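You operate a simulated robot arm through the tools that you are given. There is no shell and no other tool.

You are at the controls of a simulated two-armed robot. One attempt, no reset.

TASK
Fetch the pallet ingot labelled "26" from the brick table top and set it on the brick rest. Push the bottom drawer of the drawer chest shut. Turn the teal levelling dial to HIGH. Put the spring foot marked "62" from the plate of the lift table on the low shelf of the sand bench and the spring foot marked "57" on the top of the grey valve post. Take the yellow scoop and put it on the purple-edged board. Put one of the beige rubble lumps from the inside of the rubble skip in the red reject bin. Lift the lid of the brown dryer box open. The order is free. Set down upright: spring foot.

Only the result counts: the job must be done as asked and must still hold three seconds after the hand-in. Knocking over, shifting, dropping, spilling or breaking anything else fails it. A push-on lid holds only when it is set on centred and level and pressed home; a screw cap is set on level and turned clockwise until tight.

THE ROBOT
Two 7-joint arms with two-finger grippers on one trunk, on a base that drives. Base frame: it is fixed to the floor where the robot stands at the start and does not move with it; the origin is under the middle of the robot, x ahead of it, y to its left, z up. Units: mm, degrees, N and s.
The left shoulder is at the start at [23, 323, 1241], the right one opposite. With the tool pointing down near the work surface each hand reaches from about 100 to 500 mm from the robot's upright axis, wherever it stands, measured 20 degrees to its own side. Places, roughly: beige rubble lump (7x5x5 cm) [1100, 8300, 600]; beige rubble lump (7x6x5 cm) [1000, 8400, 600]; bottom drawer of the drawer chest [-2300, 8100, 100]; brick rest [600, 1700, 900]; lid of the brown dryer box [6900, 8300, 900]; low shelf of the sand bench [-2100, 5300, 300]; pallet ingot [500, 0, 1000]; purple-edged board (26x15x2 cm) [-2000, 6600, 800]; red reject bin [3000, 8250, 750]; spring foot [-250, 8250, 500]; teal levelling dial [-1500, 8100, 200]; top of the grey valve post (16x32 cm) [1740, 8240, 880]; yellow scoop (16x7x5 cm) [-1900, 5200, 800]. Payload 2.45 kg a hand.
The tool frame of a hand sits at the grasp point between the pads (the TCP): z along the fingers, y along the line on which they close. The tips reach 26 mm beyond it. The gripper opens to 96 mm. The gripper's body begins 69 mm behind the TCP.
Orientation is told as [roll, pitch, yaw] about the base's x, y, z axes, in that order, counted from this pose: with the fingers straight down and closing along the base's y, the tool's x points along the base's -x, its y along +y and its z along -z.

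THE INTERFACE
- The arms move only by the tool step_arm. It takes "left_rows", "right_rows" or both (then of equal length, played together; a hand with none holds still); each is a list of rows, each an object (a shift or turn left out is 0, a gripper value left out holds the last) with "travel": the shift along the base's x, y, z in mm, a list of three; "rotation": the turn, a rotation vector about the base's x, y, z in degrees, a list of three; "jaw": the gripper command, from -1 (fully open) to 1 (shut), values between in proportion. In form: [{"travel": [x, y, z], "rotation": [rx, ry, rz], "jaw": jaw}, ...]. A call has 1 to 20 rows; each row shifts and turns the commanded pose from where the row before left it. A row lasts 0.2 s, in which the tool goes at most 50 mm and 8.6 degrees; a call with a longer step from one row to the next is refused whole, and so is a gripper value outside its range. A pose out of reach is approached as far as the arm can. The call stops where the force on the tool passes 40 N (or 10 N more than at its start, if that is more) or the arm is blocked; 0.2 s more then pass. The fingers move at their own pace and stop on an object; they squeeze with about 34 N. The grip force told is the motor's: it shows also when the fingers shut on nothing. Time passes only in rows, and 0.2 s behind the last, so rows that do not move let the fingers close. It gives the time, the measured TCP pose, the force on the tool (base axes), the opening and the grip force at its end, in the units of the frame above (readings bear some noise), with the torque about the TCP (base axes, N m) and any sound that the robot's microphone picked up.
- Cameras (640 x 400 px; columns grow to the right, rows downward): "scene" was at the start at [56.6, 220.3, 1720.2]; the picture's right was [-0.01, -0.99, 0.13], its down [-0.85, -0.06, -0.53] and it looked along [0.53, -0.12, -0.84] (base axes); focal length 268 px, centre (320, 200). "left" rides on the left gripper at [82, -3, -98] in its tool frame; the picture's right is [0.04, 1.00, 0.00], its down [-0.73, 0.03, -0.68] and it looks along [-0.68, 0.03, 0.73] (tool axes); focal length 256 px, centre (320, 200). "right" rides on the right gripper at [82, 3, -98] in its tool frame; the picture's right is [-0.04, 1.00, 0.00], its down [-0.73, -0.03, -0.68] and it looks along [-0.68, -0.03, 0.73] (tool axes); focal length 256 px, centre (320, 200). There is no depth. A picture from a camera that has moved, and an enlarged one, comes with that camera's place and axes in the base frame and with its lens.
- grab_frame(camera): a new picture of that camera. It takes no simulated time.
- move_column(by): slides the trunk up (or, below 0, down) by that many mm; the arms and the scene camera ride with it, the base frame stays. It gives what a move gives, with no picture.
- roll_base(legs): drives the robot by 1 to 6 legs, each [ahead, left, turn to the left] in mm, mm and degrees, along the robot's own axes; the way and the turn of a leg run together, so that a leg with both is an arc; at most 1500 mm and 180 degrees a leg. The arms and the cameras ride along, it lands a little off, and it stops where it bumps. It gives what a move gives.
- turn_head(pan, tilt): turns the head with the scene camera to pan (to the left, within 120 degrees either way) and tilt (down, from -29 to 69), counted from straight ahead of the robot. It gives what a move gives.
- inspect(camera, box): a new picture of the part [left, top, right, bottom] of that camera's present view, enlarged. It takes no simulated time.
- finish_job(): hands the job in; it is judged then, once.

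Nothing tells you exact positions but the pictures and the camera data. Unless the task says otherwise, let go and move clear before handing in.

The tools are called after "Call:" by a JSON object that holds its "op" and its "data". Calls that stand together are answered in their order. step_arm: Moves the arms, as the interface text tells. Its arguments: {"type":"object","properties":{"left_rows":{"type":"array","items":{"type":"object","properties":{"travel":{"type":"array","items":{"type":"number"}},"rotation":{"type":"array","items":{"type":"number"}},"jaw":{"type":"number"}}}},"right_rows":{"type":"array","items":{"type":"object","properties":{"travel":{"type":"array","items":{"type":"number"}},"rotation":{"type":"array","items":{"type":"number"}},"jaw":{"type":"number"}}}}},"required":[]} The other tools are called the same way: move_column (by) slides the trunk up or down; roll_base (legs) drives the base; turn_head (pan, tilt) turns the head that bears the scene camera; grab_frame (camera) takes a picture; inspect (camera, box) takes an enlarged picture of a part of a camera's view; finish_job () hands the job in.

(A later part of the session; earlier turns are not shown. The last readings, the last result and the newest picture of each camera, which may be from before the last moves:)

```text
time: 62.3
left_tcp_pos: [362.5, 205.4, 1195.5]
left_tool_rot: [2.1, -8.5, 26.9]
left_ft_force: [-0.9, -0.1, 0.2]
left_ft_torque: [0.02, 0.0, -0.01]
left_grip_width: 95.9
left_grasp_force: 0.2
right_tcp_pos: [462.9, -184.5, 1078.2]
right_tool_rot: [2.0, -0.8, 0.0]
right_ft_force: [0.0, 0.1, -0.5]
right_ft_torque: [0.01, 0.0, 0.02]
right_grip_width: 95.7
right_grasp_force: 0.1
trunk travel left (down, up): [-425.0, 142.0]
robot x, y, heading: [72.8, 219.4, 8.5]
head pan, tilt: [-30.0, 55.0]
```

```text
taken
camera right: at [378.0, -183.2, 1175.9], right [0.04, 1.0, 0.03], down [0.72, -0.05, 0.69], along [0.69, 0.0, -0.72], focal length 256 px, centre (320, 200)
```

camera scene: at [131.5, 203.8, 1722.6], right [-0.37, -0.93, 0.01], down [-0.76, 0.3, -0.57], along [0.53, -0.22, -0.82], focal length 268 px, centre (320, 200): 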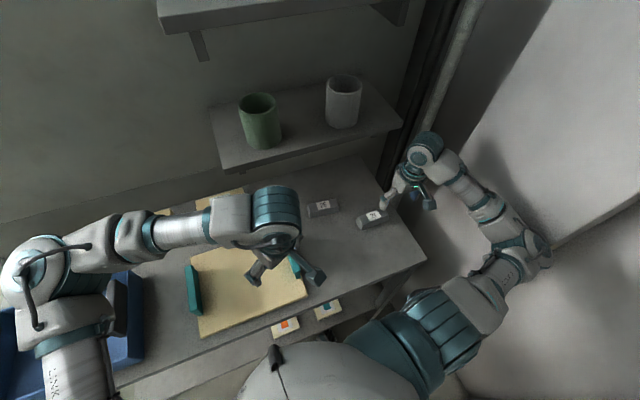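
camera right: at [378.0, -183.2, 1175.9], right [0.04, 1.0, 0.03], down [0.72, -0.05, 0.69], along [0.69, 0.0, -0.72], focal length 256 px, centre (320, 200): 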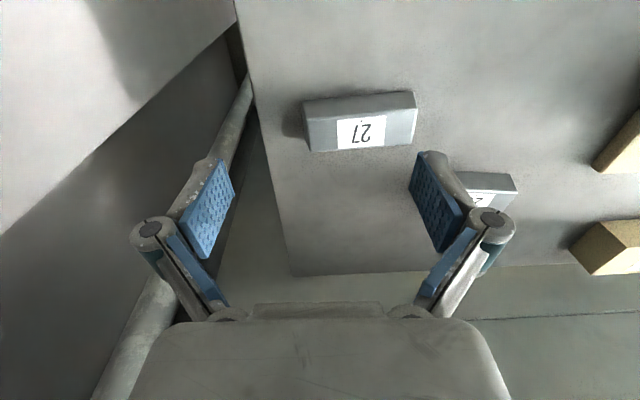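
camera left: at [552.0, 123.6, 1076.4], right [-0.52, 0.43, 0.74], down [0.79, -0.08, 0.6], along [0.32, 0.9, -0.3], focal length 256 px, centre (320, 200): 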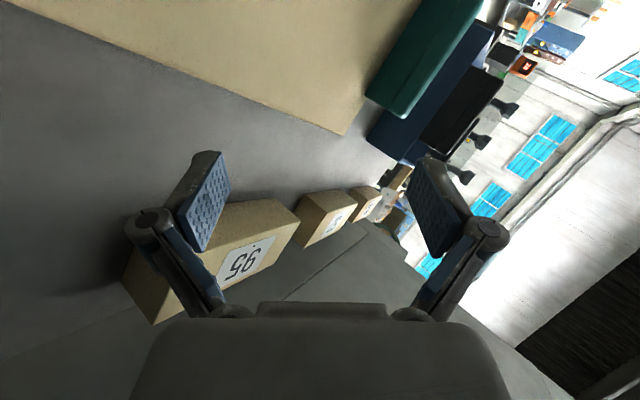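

Stable and upright. I'll bring the right hand in front of ingot 26 and move the left hand aside.

Call:
{"op": "step_arm", "data": {"left_rows": [{"travel": [-5, 15, 0]}, {"travel": [-5, 15, 0]}, {"travel": [-5, 15, 0]}, {"travel": [-5, 15, 0]}, {"travel": [-5, 15, 0]}, {"travel": [0, 15, 0]}, {"travel": [0, 10, 0]}], "right_rows": [{"travel": [0, 20, 0]}, {"travel": [0, 25, 0]}, {"travel": [0, 30, 0]}, {"travel": [0, 30, 0]}, {"travel": [0, 30, 0]}, {"travel": [0, 30, 0]}, {"travel": [0, 20, 0]}]}}

Call:
{"op": "grab_frame", "data": {"camera": "scene"}}

Call:
{"op": "grab_frame", "data": {"camera": "right"}}

```text
time: 63.9
left_tcp_pos: [335.2, 307.2, 1195.9]
left_tool_rot: [1.9, -8.6, 26.8]
left_ft_force: [0.3, -0.2, 0.4]
left_ft_torque: [-0.04, 0.0, 0.0]
left_grip_width: 96.2
left_grasp_force: 0.1
right_tcp_pos: [457.1, 4.6, 1081.4]
right_tool_rot: [1.7, -1.1, 0.1]
right_ft_force: [-0.6, 0.6, 0.3]
right_ft_torque: [-0.06, -0.03, -0.01]
right_grip_width: 96.1
right_grasp_force: 0.0
trunk travel left (down, up): [-425.0, 142.0]
robot x, y, heading: [69.0, 215.9, 8.3]
head pan, tilt: [-30.0, 55.0]
```

```text
taken
camera scene: at [127.2, 200.2, 1723.0], right [-0.37, -0.93, 0.01], down [-0.76, 0.3, -0.57], along [0.53, -0.22, -0.82], focal length 268 px, centre (320, 200)
```

scene: 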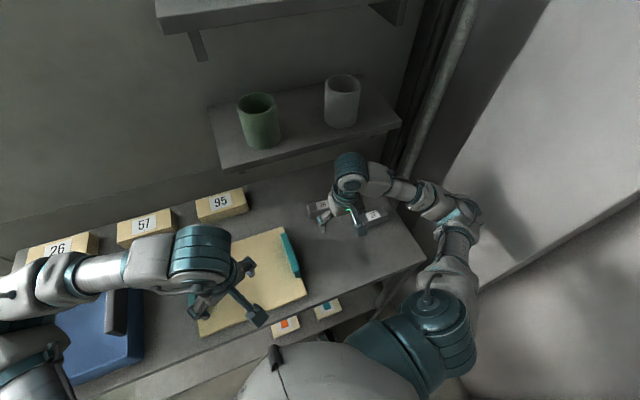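

```text
taken
camera right: at [374.1, 4.3, 1177.3], right [0.04, 1.0, 0.03], down [0.72, -0.05, 0.69], along [0.69, 0.0, -0.72], focal length 256 px, centre (320, 200)
```

right: 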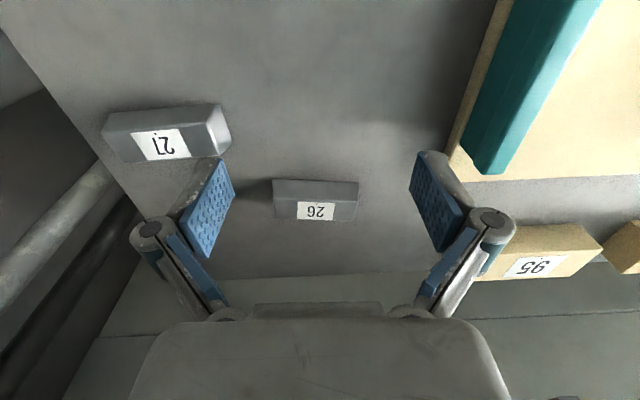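

Call:
{"op": "inspect", "data": {"camera": "right", "box": [240, 150, 400, 250]}}

```text
4.00 times, centred on (320, 200) of right
camera zoom: at [374.1, 4.3, 1177.3], right [0.04, 1.0, 0.03], down [0.72, -0.05, 0.69], along [0.69, 0.0, -0.72], focal length 1024 px, centre (320, 200)
```

zoom: 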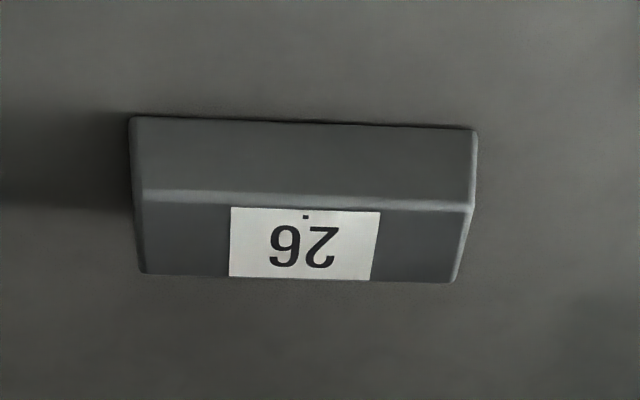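

Ingot 26 is centred near [610, -2], top ~950, long axis about 6° off y; the table top is ~920. I'll turn the right hand so it closes across the ingot's width.

Call:
{"op": "step_arm", "data": {"right_rows": [{"rotation": [0, 0, 8.3]}, {"rotation": [0, 0, 8.3]}, {"rotation": [0, 0, 8.3]}, {"rotation": [0, 0, 8.3]}, {"rotation": [0, 0, 8.3]}, {"rotation": [0, 0, 8.3]}, {"rotation": [0, 0, 8.3]}, {"rotation": [0, 0, 8.3]}, {"rotation": [0, 0, 8.3]}, {"rotation": [-1.5, 1, 8.3]}]}}

Call:
{"op": "grab_frame", "data": {"camera": "scene"}}

Call:
{"op": "grab_frame", "data": {"camera": "right"}}

```text
time: 66.1
left_tcp_pos: [338.7, 291.7, 1195.9]
left_tool_rot: [2.5, -8.7, 26.6]
left_ft_force: [-0.2, -0.4, 0.7]
left_ft_torque: [0.04, 0.0, 0.0]
left_grip_width: 96.0
left_grasp_force: 0.0
right_tcp_pos: [460.4, -12.4, 1076.2]
right_tool_rot: [3.1, 0.3, 83.2]
right_ft_force: [0.2, -0.5, 0.7]
right_ft_torque: [0.06, 0.03, -0.03]
right_grip_width: 96.0
right_grasp_force: 0.1
trunk travel left (down, up): [-425.0, 142.0]
robot x, y, heading: [71.0, 214.9, 8.4]
head pan, tilt: [-30.0, 55.0]
```

```text
taken
camera scene: at [130.3, 177.2, 1722.5], right [-0.37, -0.93, 0.0], down [-0.76, 0.31, -0.57], along [0.53, -0.21, -0.82], focal length 268 px, centre (320, 200)
```

scene: 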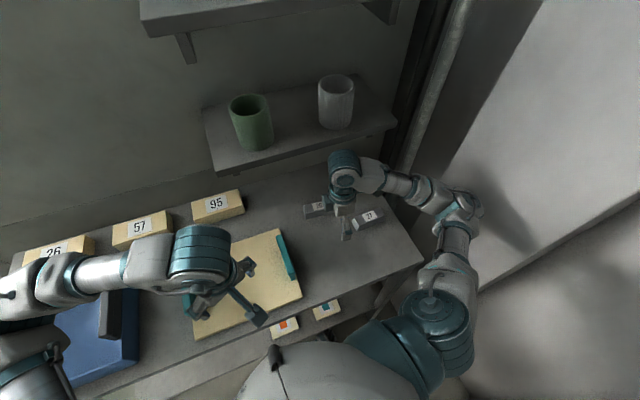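

```text
taken
camera right: at [452.8, -92.0, 1175.3], right [-0.99, 0.16, 0.05], down [0.15, 0.72, 0.67], along [0.07, 0.67, -0.74], focal length 256 px, centre (320, 200)
```

right: 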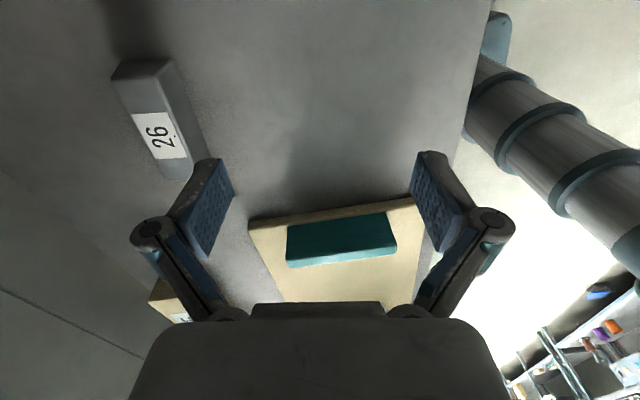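

Rotation is fine. The wrist would hit the shelf if I came over the ingot from the front, so I'll go low through the free lane at y≈93 (between the ingot and the board handle) and then slide sideways over it.

Call:
{"op": "step_arm", "data": {"right_rows": [{"travel": [0, 20, 0], "rotation": [-0.2, -1.5, 0]}, {"travel": [0, 25, 0], "rotation": [-0.2, -1.5, 0]}, {"travel": [0, 25, 0]}, {"travel": [0, 25, -5]}, {"travel": [0, 10, -20]}, {"travel": [0, 0, -25]}, {"travel": [0, 0, -25]}, {"travel": [0, 0, -20]}]}}

Call:
{"op": "grab_frame", "data": {"camera": "scene"}}

Call:
{"op": "grab_frame", "data": {"camera": "right"}}

```text
time: 67.9
left_tcp_pos: [336.8, 296.4, 1195.9]
left_tool_rot: [2.4, -8.6, 26.8]
left_ft_force: [0.2, 0.2, 0.3]
left_ft_torque: [0.01, 0.04, -0.04]
left_grip_width: 96.0
left_grasp_force: 0.1
right_tcp_pos: [459.4, 97.8, 980.6]
right_tool_rot: [-0.1, 0.6, 83.0]
right_ft_force: [0.4, -0.6, -0.7]
right_ft_torque: [0.01, -0.04, 0.01]
right_grip_width: 96.2
right_grasp_force: 0.0
trunk travel left (down, up): [-425.0, 142.0]
robot x, y, heading: [70.3, 214.1, 8.5]
head pan, tilt: [-30.0, 55.0]
```

```text
taken
camera scene: at [129.1, 184.3, 1722.7], right [-0.37, -0.93, 0.0], down [-0.76, 0.3, -0.57], along [0.53, -0.21, -0.82], focal length 268 px, centre (320, 200)
```

scene: 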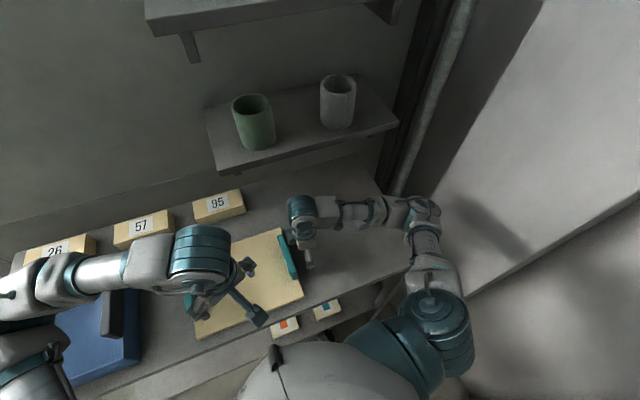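

```text
taken
camera right: at [445.6, 18.9, 1079.5], right [-0.99, 0.16, 0.0], down [0.12, 0.73, 0.67], along [0.11, 0.66, -0.74], focal length 256 px, centre (320, 200)
```

right: 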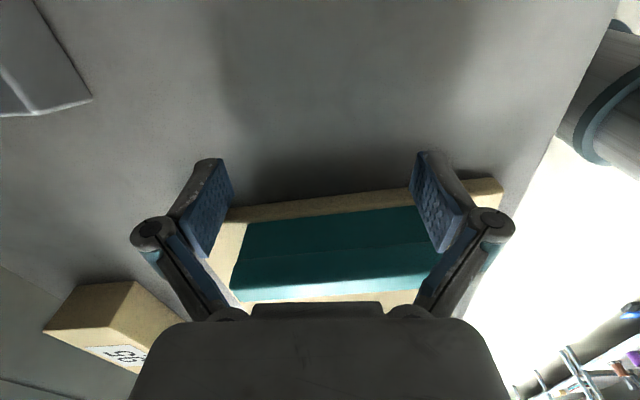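

Clear lane confirmed. Lowering to ~960 and advancing under the shelf beside the ingot.

Call:
{"op": "step_arm", "data": {"right_rows": [{"travel": [0, -3, -20]}, {"travel": [20, 0, 0]}, {"travel": [20, 0, 0]}, {"travel": [20, 0, 0]}, {"travel": [20, 0, 0]}]}}

Call:
{"op": "grab_frame", "data": {"camera": "scene"}}

Call:
{"op": "grab_frame", "data": {"camera": "right"}}

```text
time: 69.1
left_tcp_pos: [337.4, 298.1, 1195.7]
left_tool_rot: [2.3, -8.6, 26.8]
left_ft_force: [-0.5, -0.6, -0.2]
left_ft_torque: [-0.02, 0.03, -0.02]
left_grip_width: 96.0
left_grasp_force: 0.1
right_tcp_pos: [539.4, 95.6, 963.4]
right_tool_rot: [0.0, 0.5, 83.0]
right_ft_force: [0.3, 0.1, -0.5]
right_ft_torque: [0.02, 0.03, 0.03]
right_grip_width: 96.1
right_grasp_force: 0.0
trunk travel left (down, up): [-425.0, 142.0]
robot x, y, heading: [66.7, 217.6, 8.6]
head pan, tilt: [-30.0, 55.0]
```

```text
taken
camera scene: at [130.0, 186.2, 1722.7], right [-0.37, -0.93, 0.0], down [-0.76, 0.3, -0.57], along [0.53, -0.21, -0.82], focal length 268 px, centre (320, 200)
```

scene: 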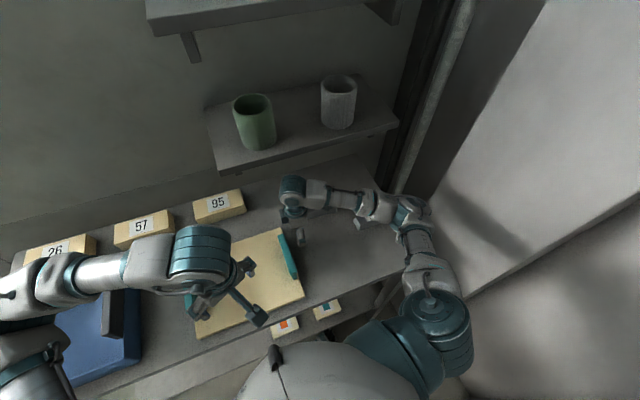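

```text
taken
camera right: at [526.4, 17.4, 1062.1], right [-0.99, 0.16, 0.0], down [0.12, 0.73, 0.67], along [0.11, 0.66, -0.74], focal length 256 px, centre (320, 200)
```

right: 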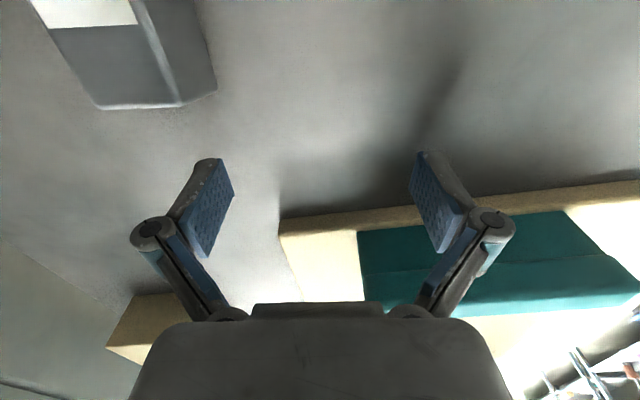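

On track. Advancing to x≈611 and then sliding sideways (−y) over the ingot.

Call:
{"op": "step_arm", "data": {"right_rows": [{"travel": [18, 0, 0]}, {"travel": [18, 0, 0]}, {"travel": [18, 0, 0]}, {"travel": [18, 0, 0]}]}}

Call:
{"op": "grab_frame", "data": {"camera": "right"}}

Call:
{"op": "grab_frame", "data": {"camera": "scene"}}

```text
time: 70.1
left_tcp_pos: [337.9, 298.2, 1195.6]
left_tool_rot: [2.4, -8.6, 26.8]
left_ft_force: [-0.1, -0.4, 0.5]
left_ft_torque: [-0.02, 0.05, 0.0]
left_grip_width: 96.2
left_grasp_force: 0.0
right_tcp_pos: [610.6, 96.5, 962.9]
right_tool_rot: [-0.1, 0.6, 83.2]
right_ft_force: [0.6, 0.6, -0.1]
right_ft_torque: [-0.03, 0.03, -0.04]
right_grip_width: 96.0
right_grasp_force: 0.1
trunk travel left (down, up): [-425.0, 142.0]
robot x, y, heading: [66.4, 217.5, 8.4]
head pan, tilt: [-30.0, 55.0]
```

```text
taken
camera right: at [597.7, 17.5, 1061.7], right [-0.99, 0.16, 0.0], down [0.12, 0.73, 0.67], along [0.11, 0.66, -0.74], focal length 256 px, centre (320, 200)
```

right: 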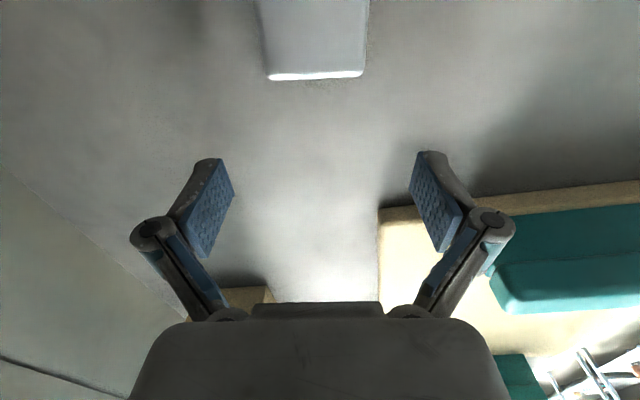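

```text
taken
camera scene: at [130.4, 186.6, 1722.7], right [-0.37, -0.93, 0.0], down [-0.76, 0.3, -0.57], along [0.53, -0.21, -0.82], focal length 268 px, centre (320, 200)
```

scene: 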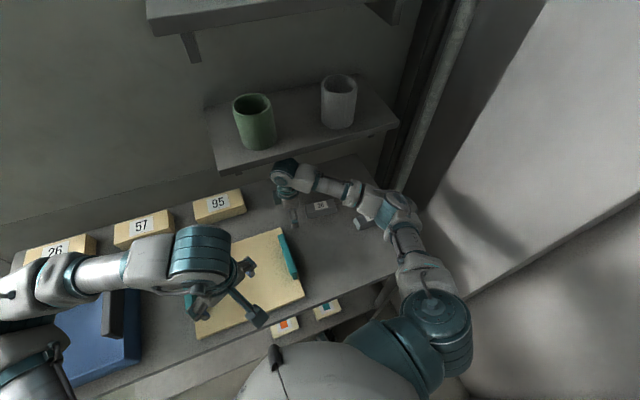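

Ingot is centred between the fingers. Sliding over it along its axis, then lowering.

Call:
{"op": "step_arm", "data": {"right_rows": [{"travel": [-1, -16, 0]}, {"travel": [-1, -16, 0]}, {"travel": [-1, -16, 0]}, {"travel": [0, -16, 0]}, {"travel": [0, -16, 0]}, {"travel": [0, -18, 0]}]}}

Call:
{"op": "grab_frame", "data": {"camera": "right"}}

Call:
{"op": "grab_frame", "data": {"camera": "scene"}}

```text
time: 71.5
left_tcp_pos: [336.0, 296.9, 1195.1]
left_tool_rot: [2.4, -8.7, 26.7]
left_ft_force: [0.1, 0.6, -0.2]
left_ft_torque: [-0.01, 0.0, 0.0]
left_grip_width: 96.2
left_grasp_force: 0.1
right_tcp_pos: [607.8, -3.5, 962.0]
right_tool_rot: [0.0, 0.6, 83.1]
right_ft_force: [0.2, 0.2, -0.7]
right_ft_torque: [-0.01, 0.01, 0.0]
right_grip_width: 96.1
right_grasp_force: 0.0
trunk travel left (down, up): [-425.0, 142.0]
robot x, y, heading: [69.1, 216.2, 8.2]
head pan, tilt: [-30.0, 55.0]
```

```text
taken
camera right: at [594.5, -81.8, 1060.8], right [-0.99, 0.16, 0.0], down [0.12, 0.73, 0.67], along [0.11, 0.66, -0.74], focal length 256 px, centre (320, 200)
```

right: 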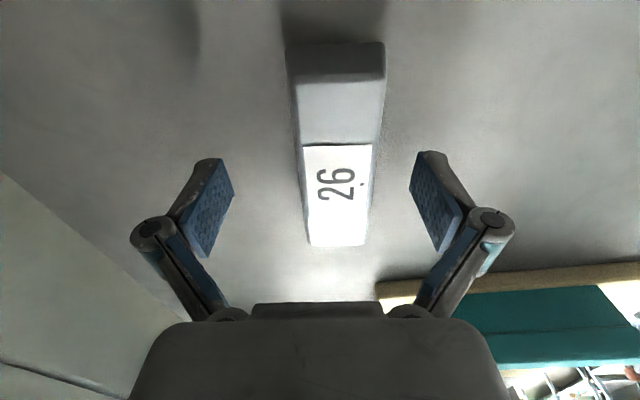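

```text
taken
camera scene: at [129.0, 184.3, 1722.7], right [-0.37, -0.93, 0.0], down [-0.76, 0.3, -0.57], along [0.53, -0.21, -0.82], focal length 268 px, centre (320, 200)
```

scene: 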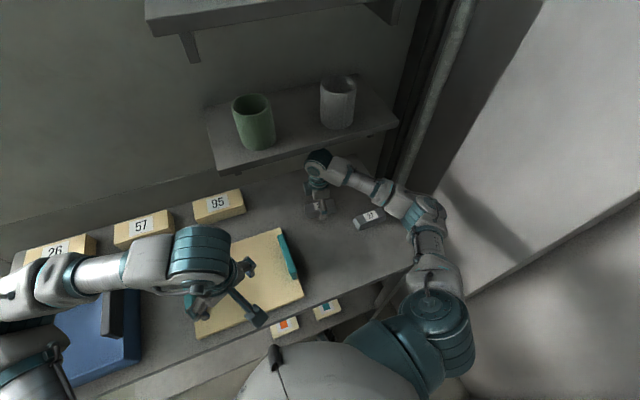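

The ingot sits between the open fingers, centred at about [601, 0]. I'll shift 6 mm back, lower to z≈950 and close.

Call:
{"op": "step_arm", "data": {"right_rows": [{"travel": [-5, 2, -6]}, {"travel": [-1, 0, -6]}, {"travel": [0, 0, 0]}]}}

Call:
{"op": "step_arm", "data": {"right_rows": [{"jaw": 1}, {"jaw": 1}, {"jaw": 1}, {"jaw": 1}]}}

Call:
{"op": "grab_frame", "data": {"camera": "right"}}

```text
time: 72.3
left_tcp_pos: [337.1, 297.6, 1196.9]
left_tool_rot: [2.4, -8.8, 26.7]
left_ft_force: [-0.6, 0.6, 0.5]
left_ft_torque: [0.02, -0.01, 0.03]
left_grip_width: 95.8
left_grasp_force: 0.1
right_tcp_pos: [602.5, -0.2, 948.7]
right_tool_rot: [-0.1, 0.5, 82.9]
right_ft_force: [-0.9, 0.2, 0.1]
right_ft_torque: [-0.01, 0.02, 0.03]
right_grip_width: 96.3
right_grasp_force: 0.0
trunk travel left (down, up): [-425.0, 142.0]
robot x, y, heading: [65.6, 216.2, 8.2]
head pan, tilt: [-30.0, 55.0]
```

```text
time: 73.1
left_tcp_pos: [335.9, 298.8, 1197.3]
left_tool_rot: [2.3, -8.7, 26.8]
left_ft_force: [0.7, -0.5, -0.7]
left_ft_torque: [-0.01, 0.04, 0.06]
left_grip_width: 95.8
left_grasp_force: 0.1
right_tcp_pos: [601.1, 1.7, 954.8]
right_tool_rot: [-0.2, 0.4, 83.0]
right_ft_force: [-9.2, 2.7, 17.2]
right_ft_torque: [-0.42, 0.64, -0.2]
right_grip_width: 45.1
right_grasp_force: 34.5
trunk travel left (down, up): [-425.0, 142.0]
robot x, y, heading: [69.2, 218.6, 8.3]
head pan, tilt: [-30.0, 55.0]
stopped in row 3 (right hand): the force on the tool passed its limit at 41 N (the readings are from after the stop); the commanded pose is now the measured one
```

```text
taken
camera right: at [587.5, -77.9, 1054.2], right [-0.99, 0.16, -0.01], down [0.11, 0.73, 0.67], along [0.11, 0.66, -0.74], focal length 256 px, centre (320, 200)
```

right: 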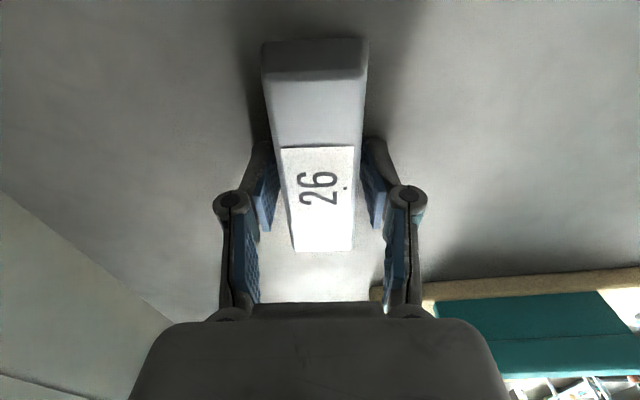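

Ingot gripped (45 mm, 34 N). I'll lift a little and then draw straight back from under the shelf.

Call:
{"op": "step_arm", "data": {"right_rows": [{"travel": [0, 0, 6], "jaw": 1}, {"travel": [0, 0, 8], "jaw": 1}]}}

Call:
{"op": "grab_frame", "data": {"camera": "right"}}

```text
time: 73.7
left_tcp_pos: [336.1, 295.4, 1195.9]
left_tool_rot: [2.5, -8.9, 26.8]
left_ft_force: [-0.7, -0.6, 0.2]
left_ft_torque: [-0.01, 0.0, 0.03]
left_grip_width: 96.2
left_grasp_force: 0.0
right_tcp_pos: [602.3, -2.0, 966.8]
right_tool_rot: [-0.2, 0.3, 83.0]
right_ft_force: [-0.7, 0.6, -4.3]
right_ft_torque: [0.01, -0.02, -0.03]
right_grip_width: 45.0
right_grasp_force: 34.1
trunk travel left (down, up): [-425.0, 142.0]
robot x, y, heading: [69.6, 217.5, 8.1]
head pan, tilt: [-30.0, 55.0]
```

```text
taken
camera right: at [588.0, -80.6, 1065.4], right [-0.99, 0.16, 0.0], down [0.12, 0.73, 0.67], along [0.11, 0.66, -0.74], focal length 256 px, centre (320, 200)
```

right: 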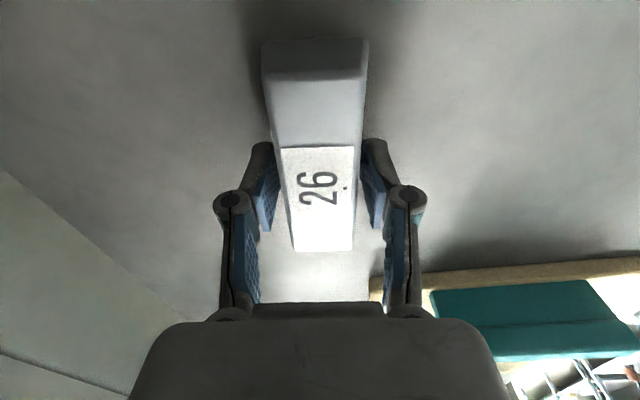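

Lifted cleanly (~0.4 kg). Pulling straight back now.

Call:
{"op": "step_arm", "data": {"right_rows": [{"travel": [-12, 0, 0]}, {"travel": [-18, 2, 0]}, {"travel": [-18, 2, 0]}, {"travel": [-18, 2, 0]}, {"travel": [-18, 2, 0]}, {"travel": [-18, 2, 0]}, {"travel": [-18, 2, 0]}, {"travel": [-18, 2, 0]}, {"travel": [-10, 2, 10]}, {"travel": [0, 2, 20]}, {"travel": [0, 2, 25]}, {"travel": [0, 2, 25]}, {"travel": [0, 2, 20]}]}}

Call:
{"op": "grab_frame", "data": {"camera": "scene"}}

Call:
{"op": "grab_frame", "data": {"camera": "right"}}

```text
time: 76.5
left_tcp_pos: [336.0, 298.7, 1196.3]
left_tool_rot: [2.4, -8.7, 26.8]
left_ft_force: [-0.4, 0.6, 0.1]
left_ft_torque: [0.0, 0.02, 0.0]
left_grip_width: 96.0
left_grasp_force: 0.1
right_tcp_pos: [454.4, 22.7, 1068.9]
right_tool_rot: [-0.2, 0.5, 83.1]
right_ft_force: [-0.1, 0.9, 0.6]
right_ft_torque: [0.0, 0.0, 0.0]
right_grip_width: 0.0
right_grasp_force: 28.2
trunk travel left (down, up): [-425.0, 142.0]
robot x, y, heading: [67.3, 214.9, 8.4]
head pan, tilt: [-30.0, 55.0]
```

```text
taken
camera scene: at [128.2, 185.6, 1722.7], right [-0.37, -0.93, 0.0], down [-0.76, 0.3, -0.57], along [0.53, -0.21, -0.82], focal length 268 px, centre (320, 200)
```

scene: 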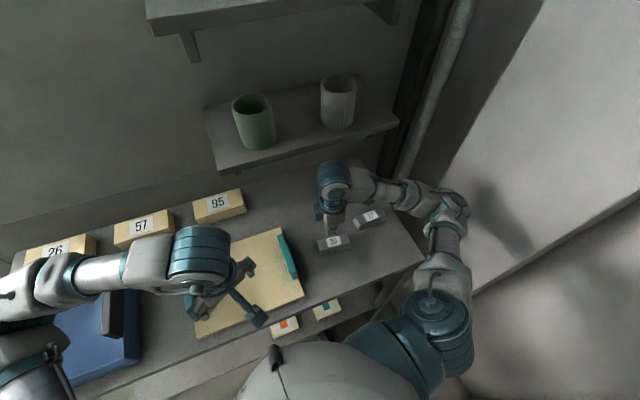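

```text
taken
camera right: at [440.9, -55.4, 1167.1], right [-0.99, 0.16, 0.0], down [0.12, 0.73, 0.67], along [0.11, 0.66, -0.74], focal length 256 px, centre (320, 200)
```

right: 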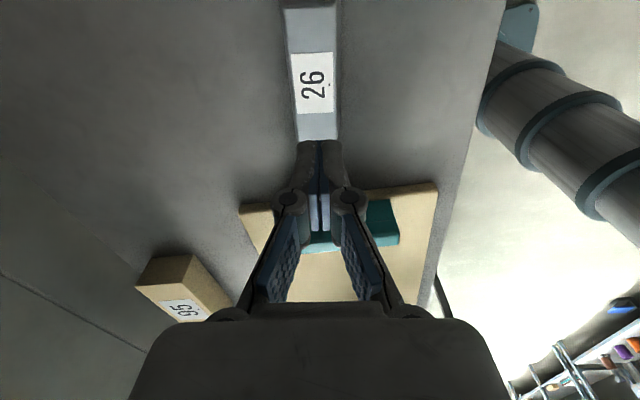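

The ingot slipped out during the faster lift and stands on the table near [459, 10]. Its sides are tapered, so I need a gentler, better-seated grip; let me look at its shape closely.

Call:
{"op": "inspect", "data": {"camera": "right", "box": [240, 0, 400, 100]}}

Call:
{"op": "inspect", "data": {"camera": "scene", "box": [290, 200, 410, 275]}}

```text
4.00 times, centred on (320, 50) of right
camera zoom: at [440.9, -55.4, 1167.1], right [-0.99, 0.16, 0.0], down [0.12, 0.73, 0.67], along [0.11, 0.66, -0.74], focal length 1024 px, centre (320, 800)
```

zoom: 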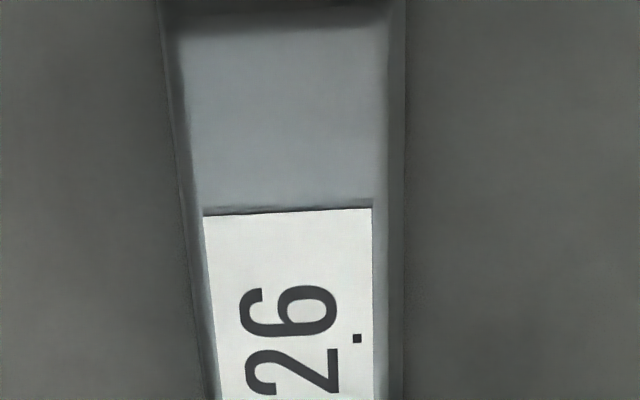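

```text
5.33 times, centred on (350, 238) of scene
camera zoom: at [128.2, 185.6, 1722.7], right [-0.37, -0.93, 0.0], down [-0.76, 0.3, -0.57], along [0.53, -0.21, -0.82], focal length 1427 px, centre (160, 0)
```

zoom: 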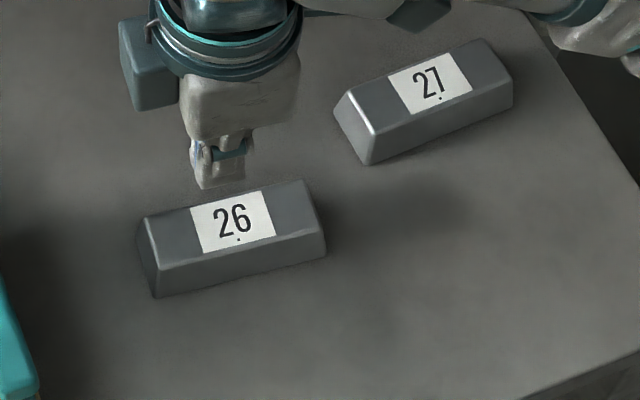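

Ingot 26 is at about [458, 11], same orientation. I'll open, lower over it and regrip, this time lifting very slowly.

Call:
{"op": "step_arm", "data": {"right_rows": [{"travel": [2, -6, 0], "jaw": -1}, {"travel": [2, -6, -5], "jaw": -1}, {"travel": [0, 0, -20]}, {"travel": [0, 0, -25]}, {"travel": [0, 0, -25]}, {"travel": [0, 0, -20]}, {"travel": [0, 0, -15]}, {"travel": [0, 0, -8]}, {"travel": [0, 0, 0]}]}}

Call:
{"op": "grab_frame", "data": {"camera": "right"}}

```text
time: 78.5
left_tcp_pos: [336.7, 297.2, 1196.3]
left_tool_rot: [2.4, -8.8, 26.9]
left_ft_force: [-0.3, -0.5, 0.7]
left_ft_torque: [0.0, 0.02, 0.01]
left_grip_width: 96.1
left_grasp_force: 0.0
right_tcp_pos: [459.3, 11.1, 950.0]
right_tool_rot: [-0.2, 0.5, 83.1]
right_ft_force: [-0.2, -0.6, 0.3]
right_ft_torque: [0.01, 0.0, 0.0]
right_grip_width: 95.8
right_grasp_force: 0.1
trunk travel left (down, up): [-425.0, 142.0]
robot x, y, heading: [70.7, 217.0, 8.5]
head pan, tilt: [-30.0, 55.0]
```

```text
taken
camera right: at [445.5, -67.7, 1048.6], right [-0.99, 0.16, 0.0], down [0.12, 0.73, 0.67], along [0.11, 0.66, -0.74], focal length 256 px, centre (320, 200)
```

right: 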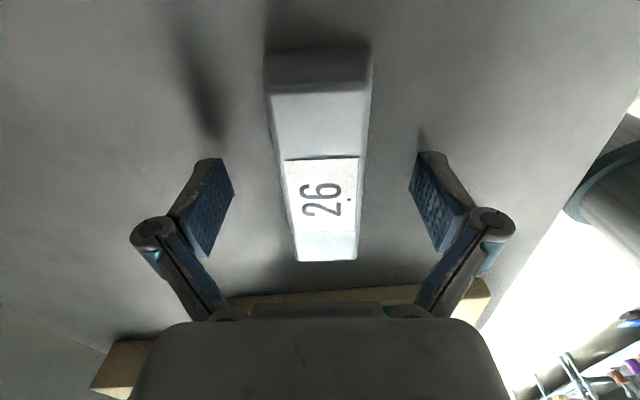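

Call:
{"op": "step_arm", "data": {"right_rows": [{"travel": [0, 0, -3], "jaw": -0.5}, {"travel": [0, 0, 0], "jaw": -0.1}, {"jaw": 0.0}, {"jaw": 0.04}, {"jaw": 0.08}, {"jaw": 0.2}, {"jaw": 1}, {"jaw": 1}]}}

Call:
{"op": "grab_frame", "data": {"camera": "right"}}

```text
time: 79.2
left_tcp_pos: [327.6, 298.4, 1199.5]
left_tool_rot: [2.1, -9.1, 26.7]
left_ft_force: [0.3, 0.6, -0.9]
left_ft_torque: [-0.04, 0.01, 0.04]
left_grip_width: 96.2
left_grasp_force: 0.1
right_tcp_pos: [449.2, 13.8, 954.9]
right_tool_rot: [-0.3, 0.4, 83.6]
right_ft_force: [-29.8, -1.1, 47.5]
right_ft_torque: [0.04, 1.43, 0.43]
right_grip_width: 44.6
right_grasp_force: 38.3
trunk travel left (down, up): [-425.0, 142.0]
robot x, y, heading: [67.8, 215.0, 8.4]
head pan, tilt: [-30.0, 55.0]
stopped in row 3 (right hand): the force on the tool passed its limit at 48 N (the readings are from after the stop); the commanded pose is now the measured one
```

```text
taken
camera right: at [435.9, -65.2, 1054.1], right [-0.99, 0.15, -0.01], down [0.11, 0.73, 0.68], along [0.11, 0.67, -0.74], focal length 256 px, centre (320, 200)
```

right: 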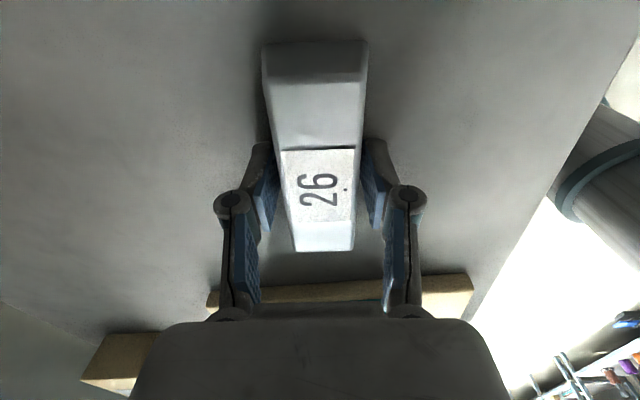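

The fingertips are on the table on both sides of the ingot's base. I'll squeeze fully and lift very slowly, checking for slip.

Call:
{"op": "step_arm", "data": {"right_rows": [{"travel": [0, 0, 1], "jaw": 1}, {"travel": [0, 0, 2], "jaw": 1}, {"travel": [0, 0, 2], "jaw": 1}, {"travel": [0, 0, 2], "jaw": 1}, {"travel": [0, 0, 2], "jaw": 1}]}}

Call:
{"op": "step_arm", "data": {"right_rows": [{"jaw": 1}, {"jaw": 1}, {"jaw": 1}, {"jaw": 1}, {"jaw": 1}]}}

Call:
{"op": "grab_frame", "data": {"camera": "right"}}

```text
time: 79.6
left_tcp_pos: [332.0, 301.4, 1197.2]
left_tool_rot: [2.2, -8.8, 26.8]
left_ft_force: [0.8, 0.1, -0.2]
left_ft_torque: [0.0, 0.03, 0.04]
left_grip_width: 95.8
left_grasp_force: 0.1
right_tcp_pos: [453.7, 15.1, 954.2]
right_tool_rot: [-0.5, 0.4, 83.4]
right_ft_force: [-24.0, 0.8, 51.4]
right_ft_torque: [0.1, 1.91, 0.07]
right_grip_width: 45.2
right_grasp_force: 33.7
trunk travel left (down, up): [-425.0, 142.0]
robot x, y, heading: [66.6, 211.2, 8.3]
head pan, tilt: [-30.0, 55.0]
stopped in row 1 (right hand): the force on the tool passed its limit at 71 N (the readings are from after the stop); the commanded pose is now the measured one
```

```text
time: 80.8
left_tcp_pos: [329.8, 301.3, 1198.0]
left_tool_rot: [2.1, -8.8, 26.8]
left_ft_force: [0.4, 0.3, 0.3]
left_ft_torque: [-0.02, -0.01, 0.01]
left_grip_width: 96.1
left_grasp_force: 0.0
right_tcp_pos: [453.3, 15.1, 955.1]
right_tool_rot: [-0.7, 0.6, 83.2]
right_ft_force: [-12.2, -1.3, 66.0]
right_ft_torque: [0.97, 2.01, 0.54]
right_grip_width: 45.0
right_grasp_force: 34.2
trunk travel left (down, up): [-425.0, 142.0]
robot x, y, heading: [66.8, 214.2, 8.1]
head pan, tilt: [-30.0, 55.0]
```

```text
taken
camera right: at [439.0, -64.4, 1054.2], right [-0.99, 0.16, -0.01], down [0.11, 0.73, 0.67], along [0.12, 0.66, -0.74], focal length 256 px, centre (320, 200)
```

right: 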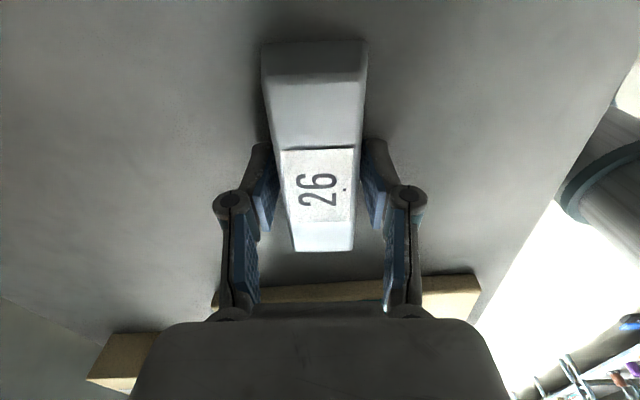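

Call:
{"op": "step_arm", "data": {"right_rows": [{"travel": [0, 0, 2], "jaw": 1}, {"travel": [0, 0, 2], "jaw": 1}, {"travel": [0, 0, 2], "jaw": 1}, {"travel": [0, 0, 2], "jaw": 1}]}}

Call:
{"op": "step_arm", "data": {"right_rows": [{"travel": [0, 0, 2], "jaw": 1}, {"travel": [0, 0, 2], "jaw": 1}, {"travel": [0, 0, 2], "jaw": 1}, {"travel": [0, 0, 2], "jaw": 1}]}}

Call:
{"op": "grab_frame", "data": {"camera": "right"}}

```text
time: 81.8
left_tcp_pos: [337.3, 296.9, 1196.7]
left_tool_rot: [2.5, -8.7, 26.9]
left_ft_force: [0.2, -0.1, -0.1]
left_ft_torque: [0.03, 0.01, 0.02]
left_grip_width: 96.1
left_grasp_force: 0.0
right_tcp_pos: [458.6, 9.9, 956.5]
right_tool_rot: [-0.1, 0.5, 83.3]
right_ft_force: [-0.8, 0.4, -0.1]
right_ft_torque: [0.01, -0.01, 0.03]
right_grip_width: 44.8
right_grasp_force: 33.8
trunk travel left (down, up): [-425.0, 142.0]
robot x, y, heading: [68.3, 222.6, 8.2]
head pan, tilt: [-30.0, 55.0]
```

```text
time: 82.8
left_tcp_pos: [334.5, 295.8, 1196.5]
left_tool_rot: [2.4, -8.8, 26.8]
left_ft_force: [-0.6, -0.3, 0.7]
left_ft_torque: [0.02, -0.02, -0.03]
left_grip_width: 96.0
left_grasp_force: 0.0
right_tcp_pos: [456.6, 9.9, 966.5]
right_tool_rot: [-0.2, 0.4, 83.2]
right_ft_force: [-1.3, -0.1, -4.1]
right_ft_torque: [0.0, 0.01, 0.0]
right_grip_width: 44.7
right_grasp_force: 33.9
trunk travel left (down, up): [-425.0, 142.0]
robot x, y, heading: [70.6, 220.8, 8.4]
head pan, tilt: [-30.0, 55.0]
```

```text
taken
camera right: at [443.5, -69.1, 1066.0], right [-0.99, 0.16, -0.01], down [0.11, 0.73, 0.67], along [0.11, 0.67, -0.74], focal length 256 px, centre (320, 200)
```

right: 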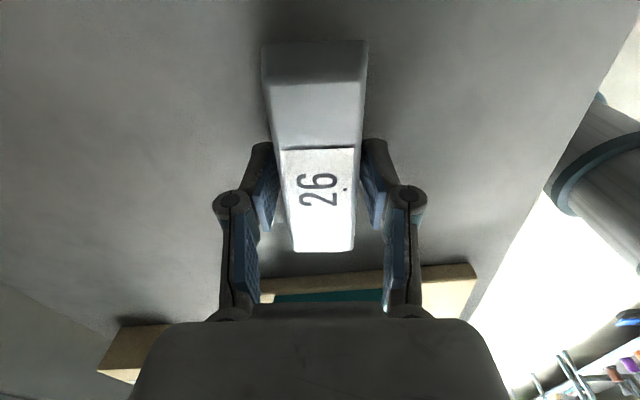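

Lifted 10 mm; now I'll hold still a second to check for creep before lifting further.

Call:
{"op": "step_arm", "data": {"right_rows": [{"jaw": 1}, {"jaw": 1}, {"jaw": 1}, {"jaw": 1}, {"jaw": 1}, {"jaw": 1}, {"jaw": 1}, {"jaw": 1}, {"jaw": 1}, {"jaw": 1}]}}

Call:
{"op": "inspect", "data": {"camera": "right", "box": [200, 20, 440, 170]}}

```text
time: 85.0
left_tcp_pos: [333.8, 298.4, 1197.7]
left_tool_rot: [2.4, -8.9, 26.8]
left_ft_force: [-0.1, -0.1, 0.4]
left_ft_torque: [0.0, 0.0, 0.02]
left_grip_width: 96.2
left_grasp_force: 0.0
right_tcp_pos: [457.0, 11.4, 966.4]
right_tool_rot: [-0.3, 0.3, 83.3]
right_ft_force: [-0.3, -0.2, -3.9]
right_ft_torque: [0.0, 0.01, 0.01]
right_grip_width: 45.3
right_grasp_force: 33.8
trunk travel left (down, up): [-425.0, 142.0]
robot x, y, heading: [69.0, 214.7, 8.1]
head pan, tilt: [-30.0, 55.0]
```

```text
2.67 times, centred on (320, 95) of right
camera zoom: at [443.4, -67.7, 1066.2], right [-0.99, 0.16, -0.01], down [0.11, 0.73, 0.67], along [0.11, 0.66, -0.74], focal length 683 px, centre (320, 480)
```

zoom: 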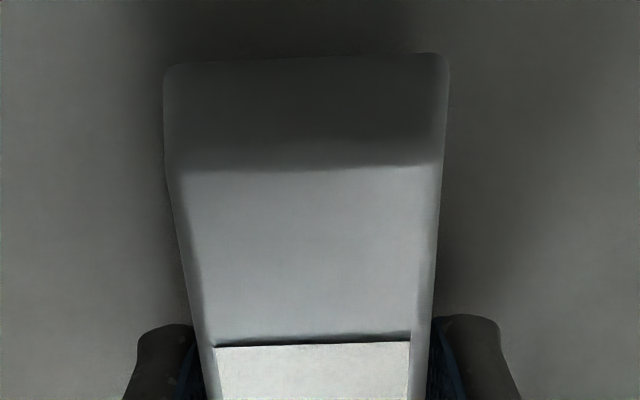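

No creep. Lifting gradually with gentle acceleration.

Call:
{"op": "step_arm", "data": {"right_rows": [{"travel": [0, 0, 2], "jaw": 1}, {"travel": [0, 0, 3], "jaw": 1}, {"travel": [0, 0, 4], "jaw": 1}, {"travel": [0, 0, 5], "jaw": 1}, {"travel": [0, 0, 6], "jaw": 1}, {"travel": [0, 0, 6], "jaw": 1}, {"travel": [0, 0, 6], "jaw": 1}, {"travel": [0, 0, 6], "jaw": 1}, {"travel": [0, 0, 5], "jaw": 1}, {"travel": [0, 0, 4], "jaw": 1}, {"travel": [0, 0, 2], "jaw": 1}]}}

Call:
{"op": "grab_frame", "data": {"camera": "right"}}

```text
time: 87.4
left_tcp_pos: [334.2, 297.6, 1197.2]
left_tool_rot: [2.4, -8.8, 26.8]
left_ft_force: [-0.2, 1.2, 0.1]
left_ft_torque: [0.0, 0.0, 0.0]
left_grip_width: 96.2
left_grasp_force: 0.1
right_tcp_pos: [457.9, 10.9, 1017.3]
right_tool_rot: [-0.3, 0.4, 83.3]
right_ft_force: [-1.0, 0.6, -3.8]
right_ft_torque: [0.03, -0.01, -0.03]
right_grip_width: 45.0
right_grasp_force: 34.5
trunk travel left (down, up): [-425.0, 142.0]
robot x, y, heading: [69.1, 220.3, 8.3]
head pan, tilt: [-30.0, 55.0]
```

```text
taken
camera right: at [443.3, -67.6, 1115.5], right [-0.99, 0.16, -0.01], down [0.11, 0.73, 0.67], along [0.11, 0.67, -0.74], focal length 256 px, centre (320, 200)
```

right: 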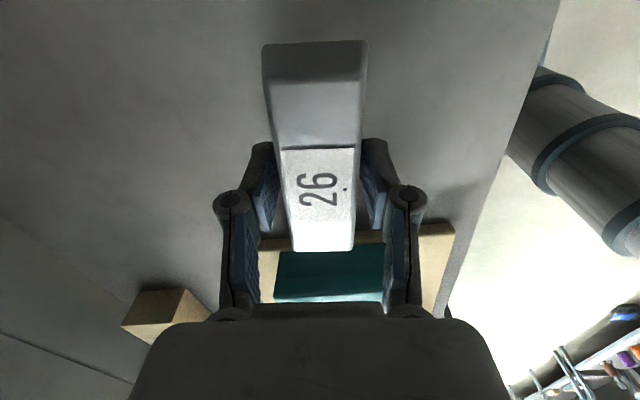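

Holding firm. I'll slowly bring the ingot in toward the body before driving.

Call:
{"op": "step_arm", "data": {"right_rows": [{"travel": [-2, 1, 1], "jaw": 1}, {"travel": [-4, 2, 2], "jaw": 1}, {"travel": [-6, 3, 3], "jaw": 1}, {"travel": [-8, 4, 3], "jaw": 1}, {"travel": [-8, 4, 3], "jaw": 1}, {"travel": [-8, 4, 3], "jaw": 1}, {"travel": [-8, 4, 3], "jaw": 1}, {"travel": [-8, 4, 3], "jaw": 1}, {"travel": [-8, 4, 3], "jaw": 1}, {"travel": [-8, 4, 3], "jaw": 1}, {"travel": [-6, 3, 2], "jaw": 1}, {"travel": [-4, 2, 1], "jaw": 1}, {"travel": [-2, 1, 0], "jaw": 1}]}}

Call:
{"op": "grab_frame", "data": {"camera": "scene"}}

```text
time: 90.2
left_tcp_pos: [334.4, 298.0, 1197.0]
left_tool_rot: [2.4, -8.8, 26.8]
left_ft_force: [-1.5, 0.4, 0.4]
left_ft_torque: [-0.01, 0.02, 0.01]
left_grip_width: 96.1
left_grasp_force: 0.2
right_tcp_pos: [381.7, 52.7, 1045.7]
right_tool_rot: [-0.3, 0.4, 83.3]
right_ft_force: [-0.5, -0.1, -4.3]
right_ft_torque: [0.0, -0.01, -0.02]
right_grip_width: 44.9
right_grasp_force: 34.0
right hand out of reach, approached as far as the arm can: row 13
trunk travel left (down, up): [-425.0, 142.0]
robot x, y, heading: [68.0, 214.5, 7.8]
head pan, tilt: [-30.0, 55.0]
```

```text
taken
camera scene: at [127.4, 185.3, 1722.7], right [-0.37, -0.93, 0.0], down [-0.76, 0.3, -0.57], along [0.53, -0.21, -0.82], focal length 268 px, centre (320, 200)
```

scene: 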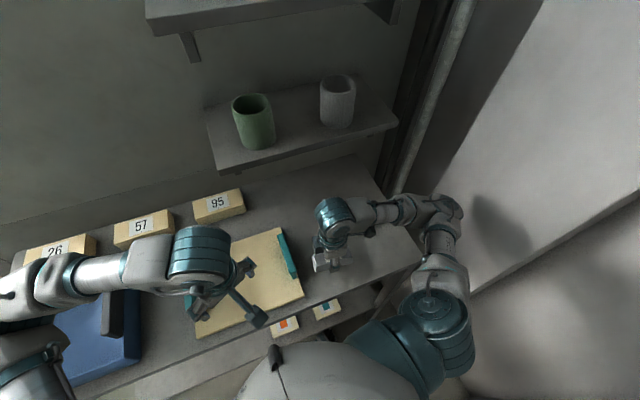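

Now a first small drive straight back to test that the grip survives the base motion.

Call:
{"op": "roll_base", "data": {"legs": [[-60, 15, 0]]}}

Call:
{"op": "grab_frame", "data": {"camera": "right"}}

Call:
{"op": "grab_frame", "data": {"camera": "scene"}}

```text
time: 91.2
left_tcp_pos: [278.3, 300.9, 1194.8]
left_tool_rot: [2.6, -8.5, 26.6]
left_ft_force: [-0.5, -0.1, 0.1]
left_ft_torque: [0.02, 0.01, -0.01]
left_grip_width: 95.9
left_grasp_force: 0.1
right_tcp_pos: [324.5, 54.7, 1043.2]
right_tool_rot: [0.0, 0.3, 83.0]
right_ft_force: [0.0, -0.5, -3.9]
right_ft_torque: [0.03, -0.02, 0.0]
right_grip_width: 44.9
right_grasp_force: 34.2
trunk travel left (down, up): [-425.0, 142.0]
robot x, y, heading: [4.4, 219.9, 8.5]
head pan, tilt: [-30.0, 55.0]
```

```text
taken
camera right: at [311.0, -23.6, 1143.3], right [-0.99, 0.16, 0.0], down [0.12, 0.73, 0.67], along [0.11, 0.66, -0.74], focal length 256 px, centre (320, 200)
```

right: 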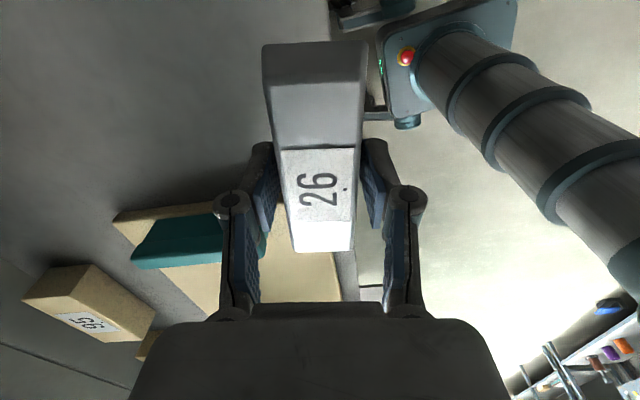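

```text
taken
camera scene: at [74.2, 192.2, 1722.3], right [-0.37, -0.93, 0.0], down [-0.77, 0.3, -0.57], along [0.53, -0.21, -0.82], focal length 268 px, centre (320, 200)
```

scene: 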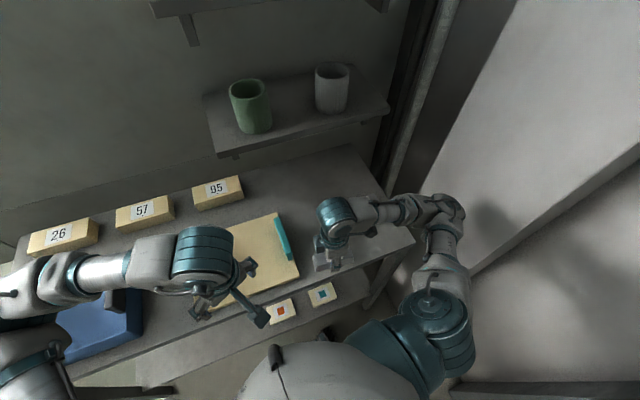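

The grip holds through base motion. I'll back away further, then move left along the open floor toward the brick-rest table.

Call:
{"op": "roll_base", "data": {"legs": [[-180, 30, 0]]}}

Call:
{"op": "grab_frame", "data": {"camera": "right"}}

Call:
{"op": "turn_head", "data": {"pan": 70, "tilt": 25}}

Call:
{"op": "grab_frame", "data": {"camera": "scene"}}

```text
time: 92.7
left_tcp_pos: [88.6, 310.3, 1195.6]
left_tool_rot: [2.2, -8.8, 26.8]
left_ft_force: [-0.3, 0.5, 0.5]
left_ft_torque: [-0.02, 0.01, 0.01]
left_grip_width: 96.0
left_grasp_force: 0.1
right_tcp_pos: [136.3, 64.4, 1046.6]
right_tool_rot: [-0.5, 0.4, 83.1]
right_ft_force: [-1.4, 0.6, -4.2]
right_ft_torque: [0.0, -0.01, 0.04]
right_grip_width: 45.2
right_grasp_force: 33.3
trunk travel left (down, up): [-425.0, 142.0]
robot x, y, heading: [-174.9, 224.5, 8.2]
head pan, tilt: [-30.0, 55.0]
```

```text
taken
camera right: at [122.1, -14.2, 1146.1], right [-0.99, 0.16, -0.01], down [0.11, 0.73, 0.67], along [0.11, 0.66, -0.74], focal length 256 px, centre (320, 200)
```

right: 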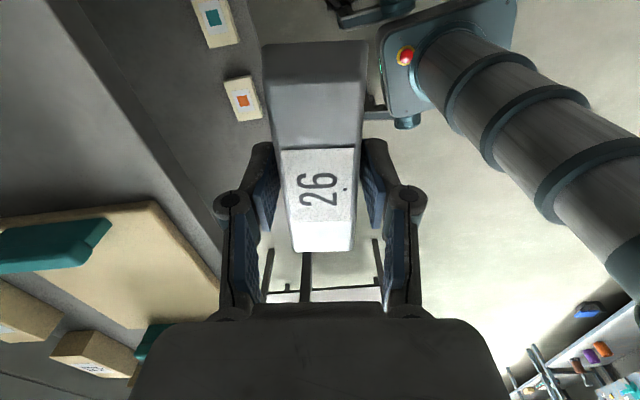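

```text
time: 94.5
left_tcp_pos: [83.9, 308.0, 1196.9]
left_tool_rot: [2.1, -9.1, 26.8]
left_ft_force: [-0.4, -0.4, -0.4]
left_ft_torque: [0.03, 0.0, 0.01]
left_grip_width: 96.1
left_grasp_force: 0.0
right_tcp_pos: [131.7, 62.6, 1047.5]
right_tool_rot: [-0.6, 0.4, 83.2]
right_ft_force: [-0.5, -0.2, -4.3]
right_ft_torque: [-0.03, -0.01, -0.02]
right_grip_width: 44.8
right_grasp_force: 33.1
trunk travel left (down, up): [-425.0, 142.0]
robot x, y, heading: [-174.2, 226.1, 8.2]
head pan, tilt: [70.0, 25.0]
```

```text
taken
camera scene: at [-163.7, 309.1, 1767.1], right [0.98, -0.21, 0.0], down [-0.09, -0.41, -0.91], along [0.18, 0.89, -0.42], focal length 268 px, centre (320, 200)
```

scene: 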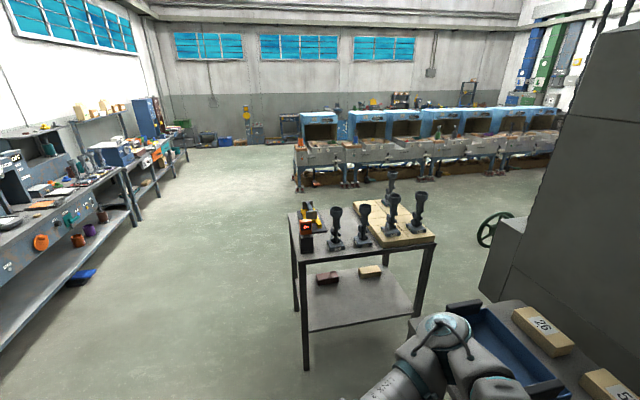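

Call:
{"op": "inspect", "data": {"camera": "scene", "box": [275, 160, 455, 272]}}

```text
3.56 times, centred on (365, 216) of scene
camera zoom: at [-163.7, 309.1, 1767.1], right [0.98, -0.21, 0.0], down [-0.09, -0.41, -0.91], along [0.18, 0.89, -0.42], focal length 952 px, centre (160, 143)
```

zoom: 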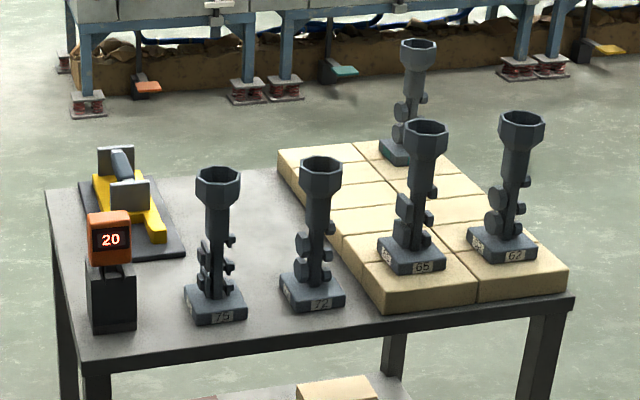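

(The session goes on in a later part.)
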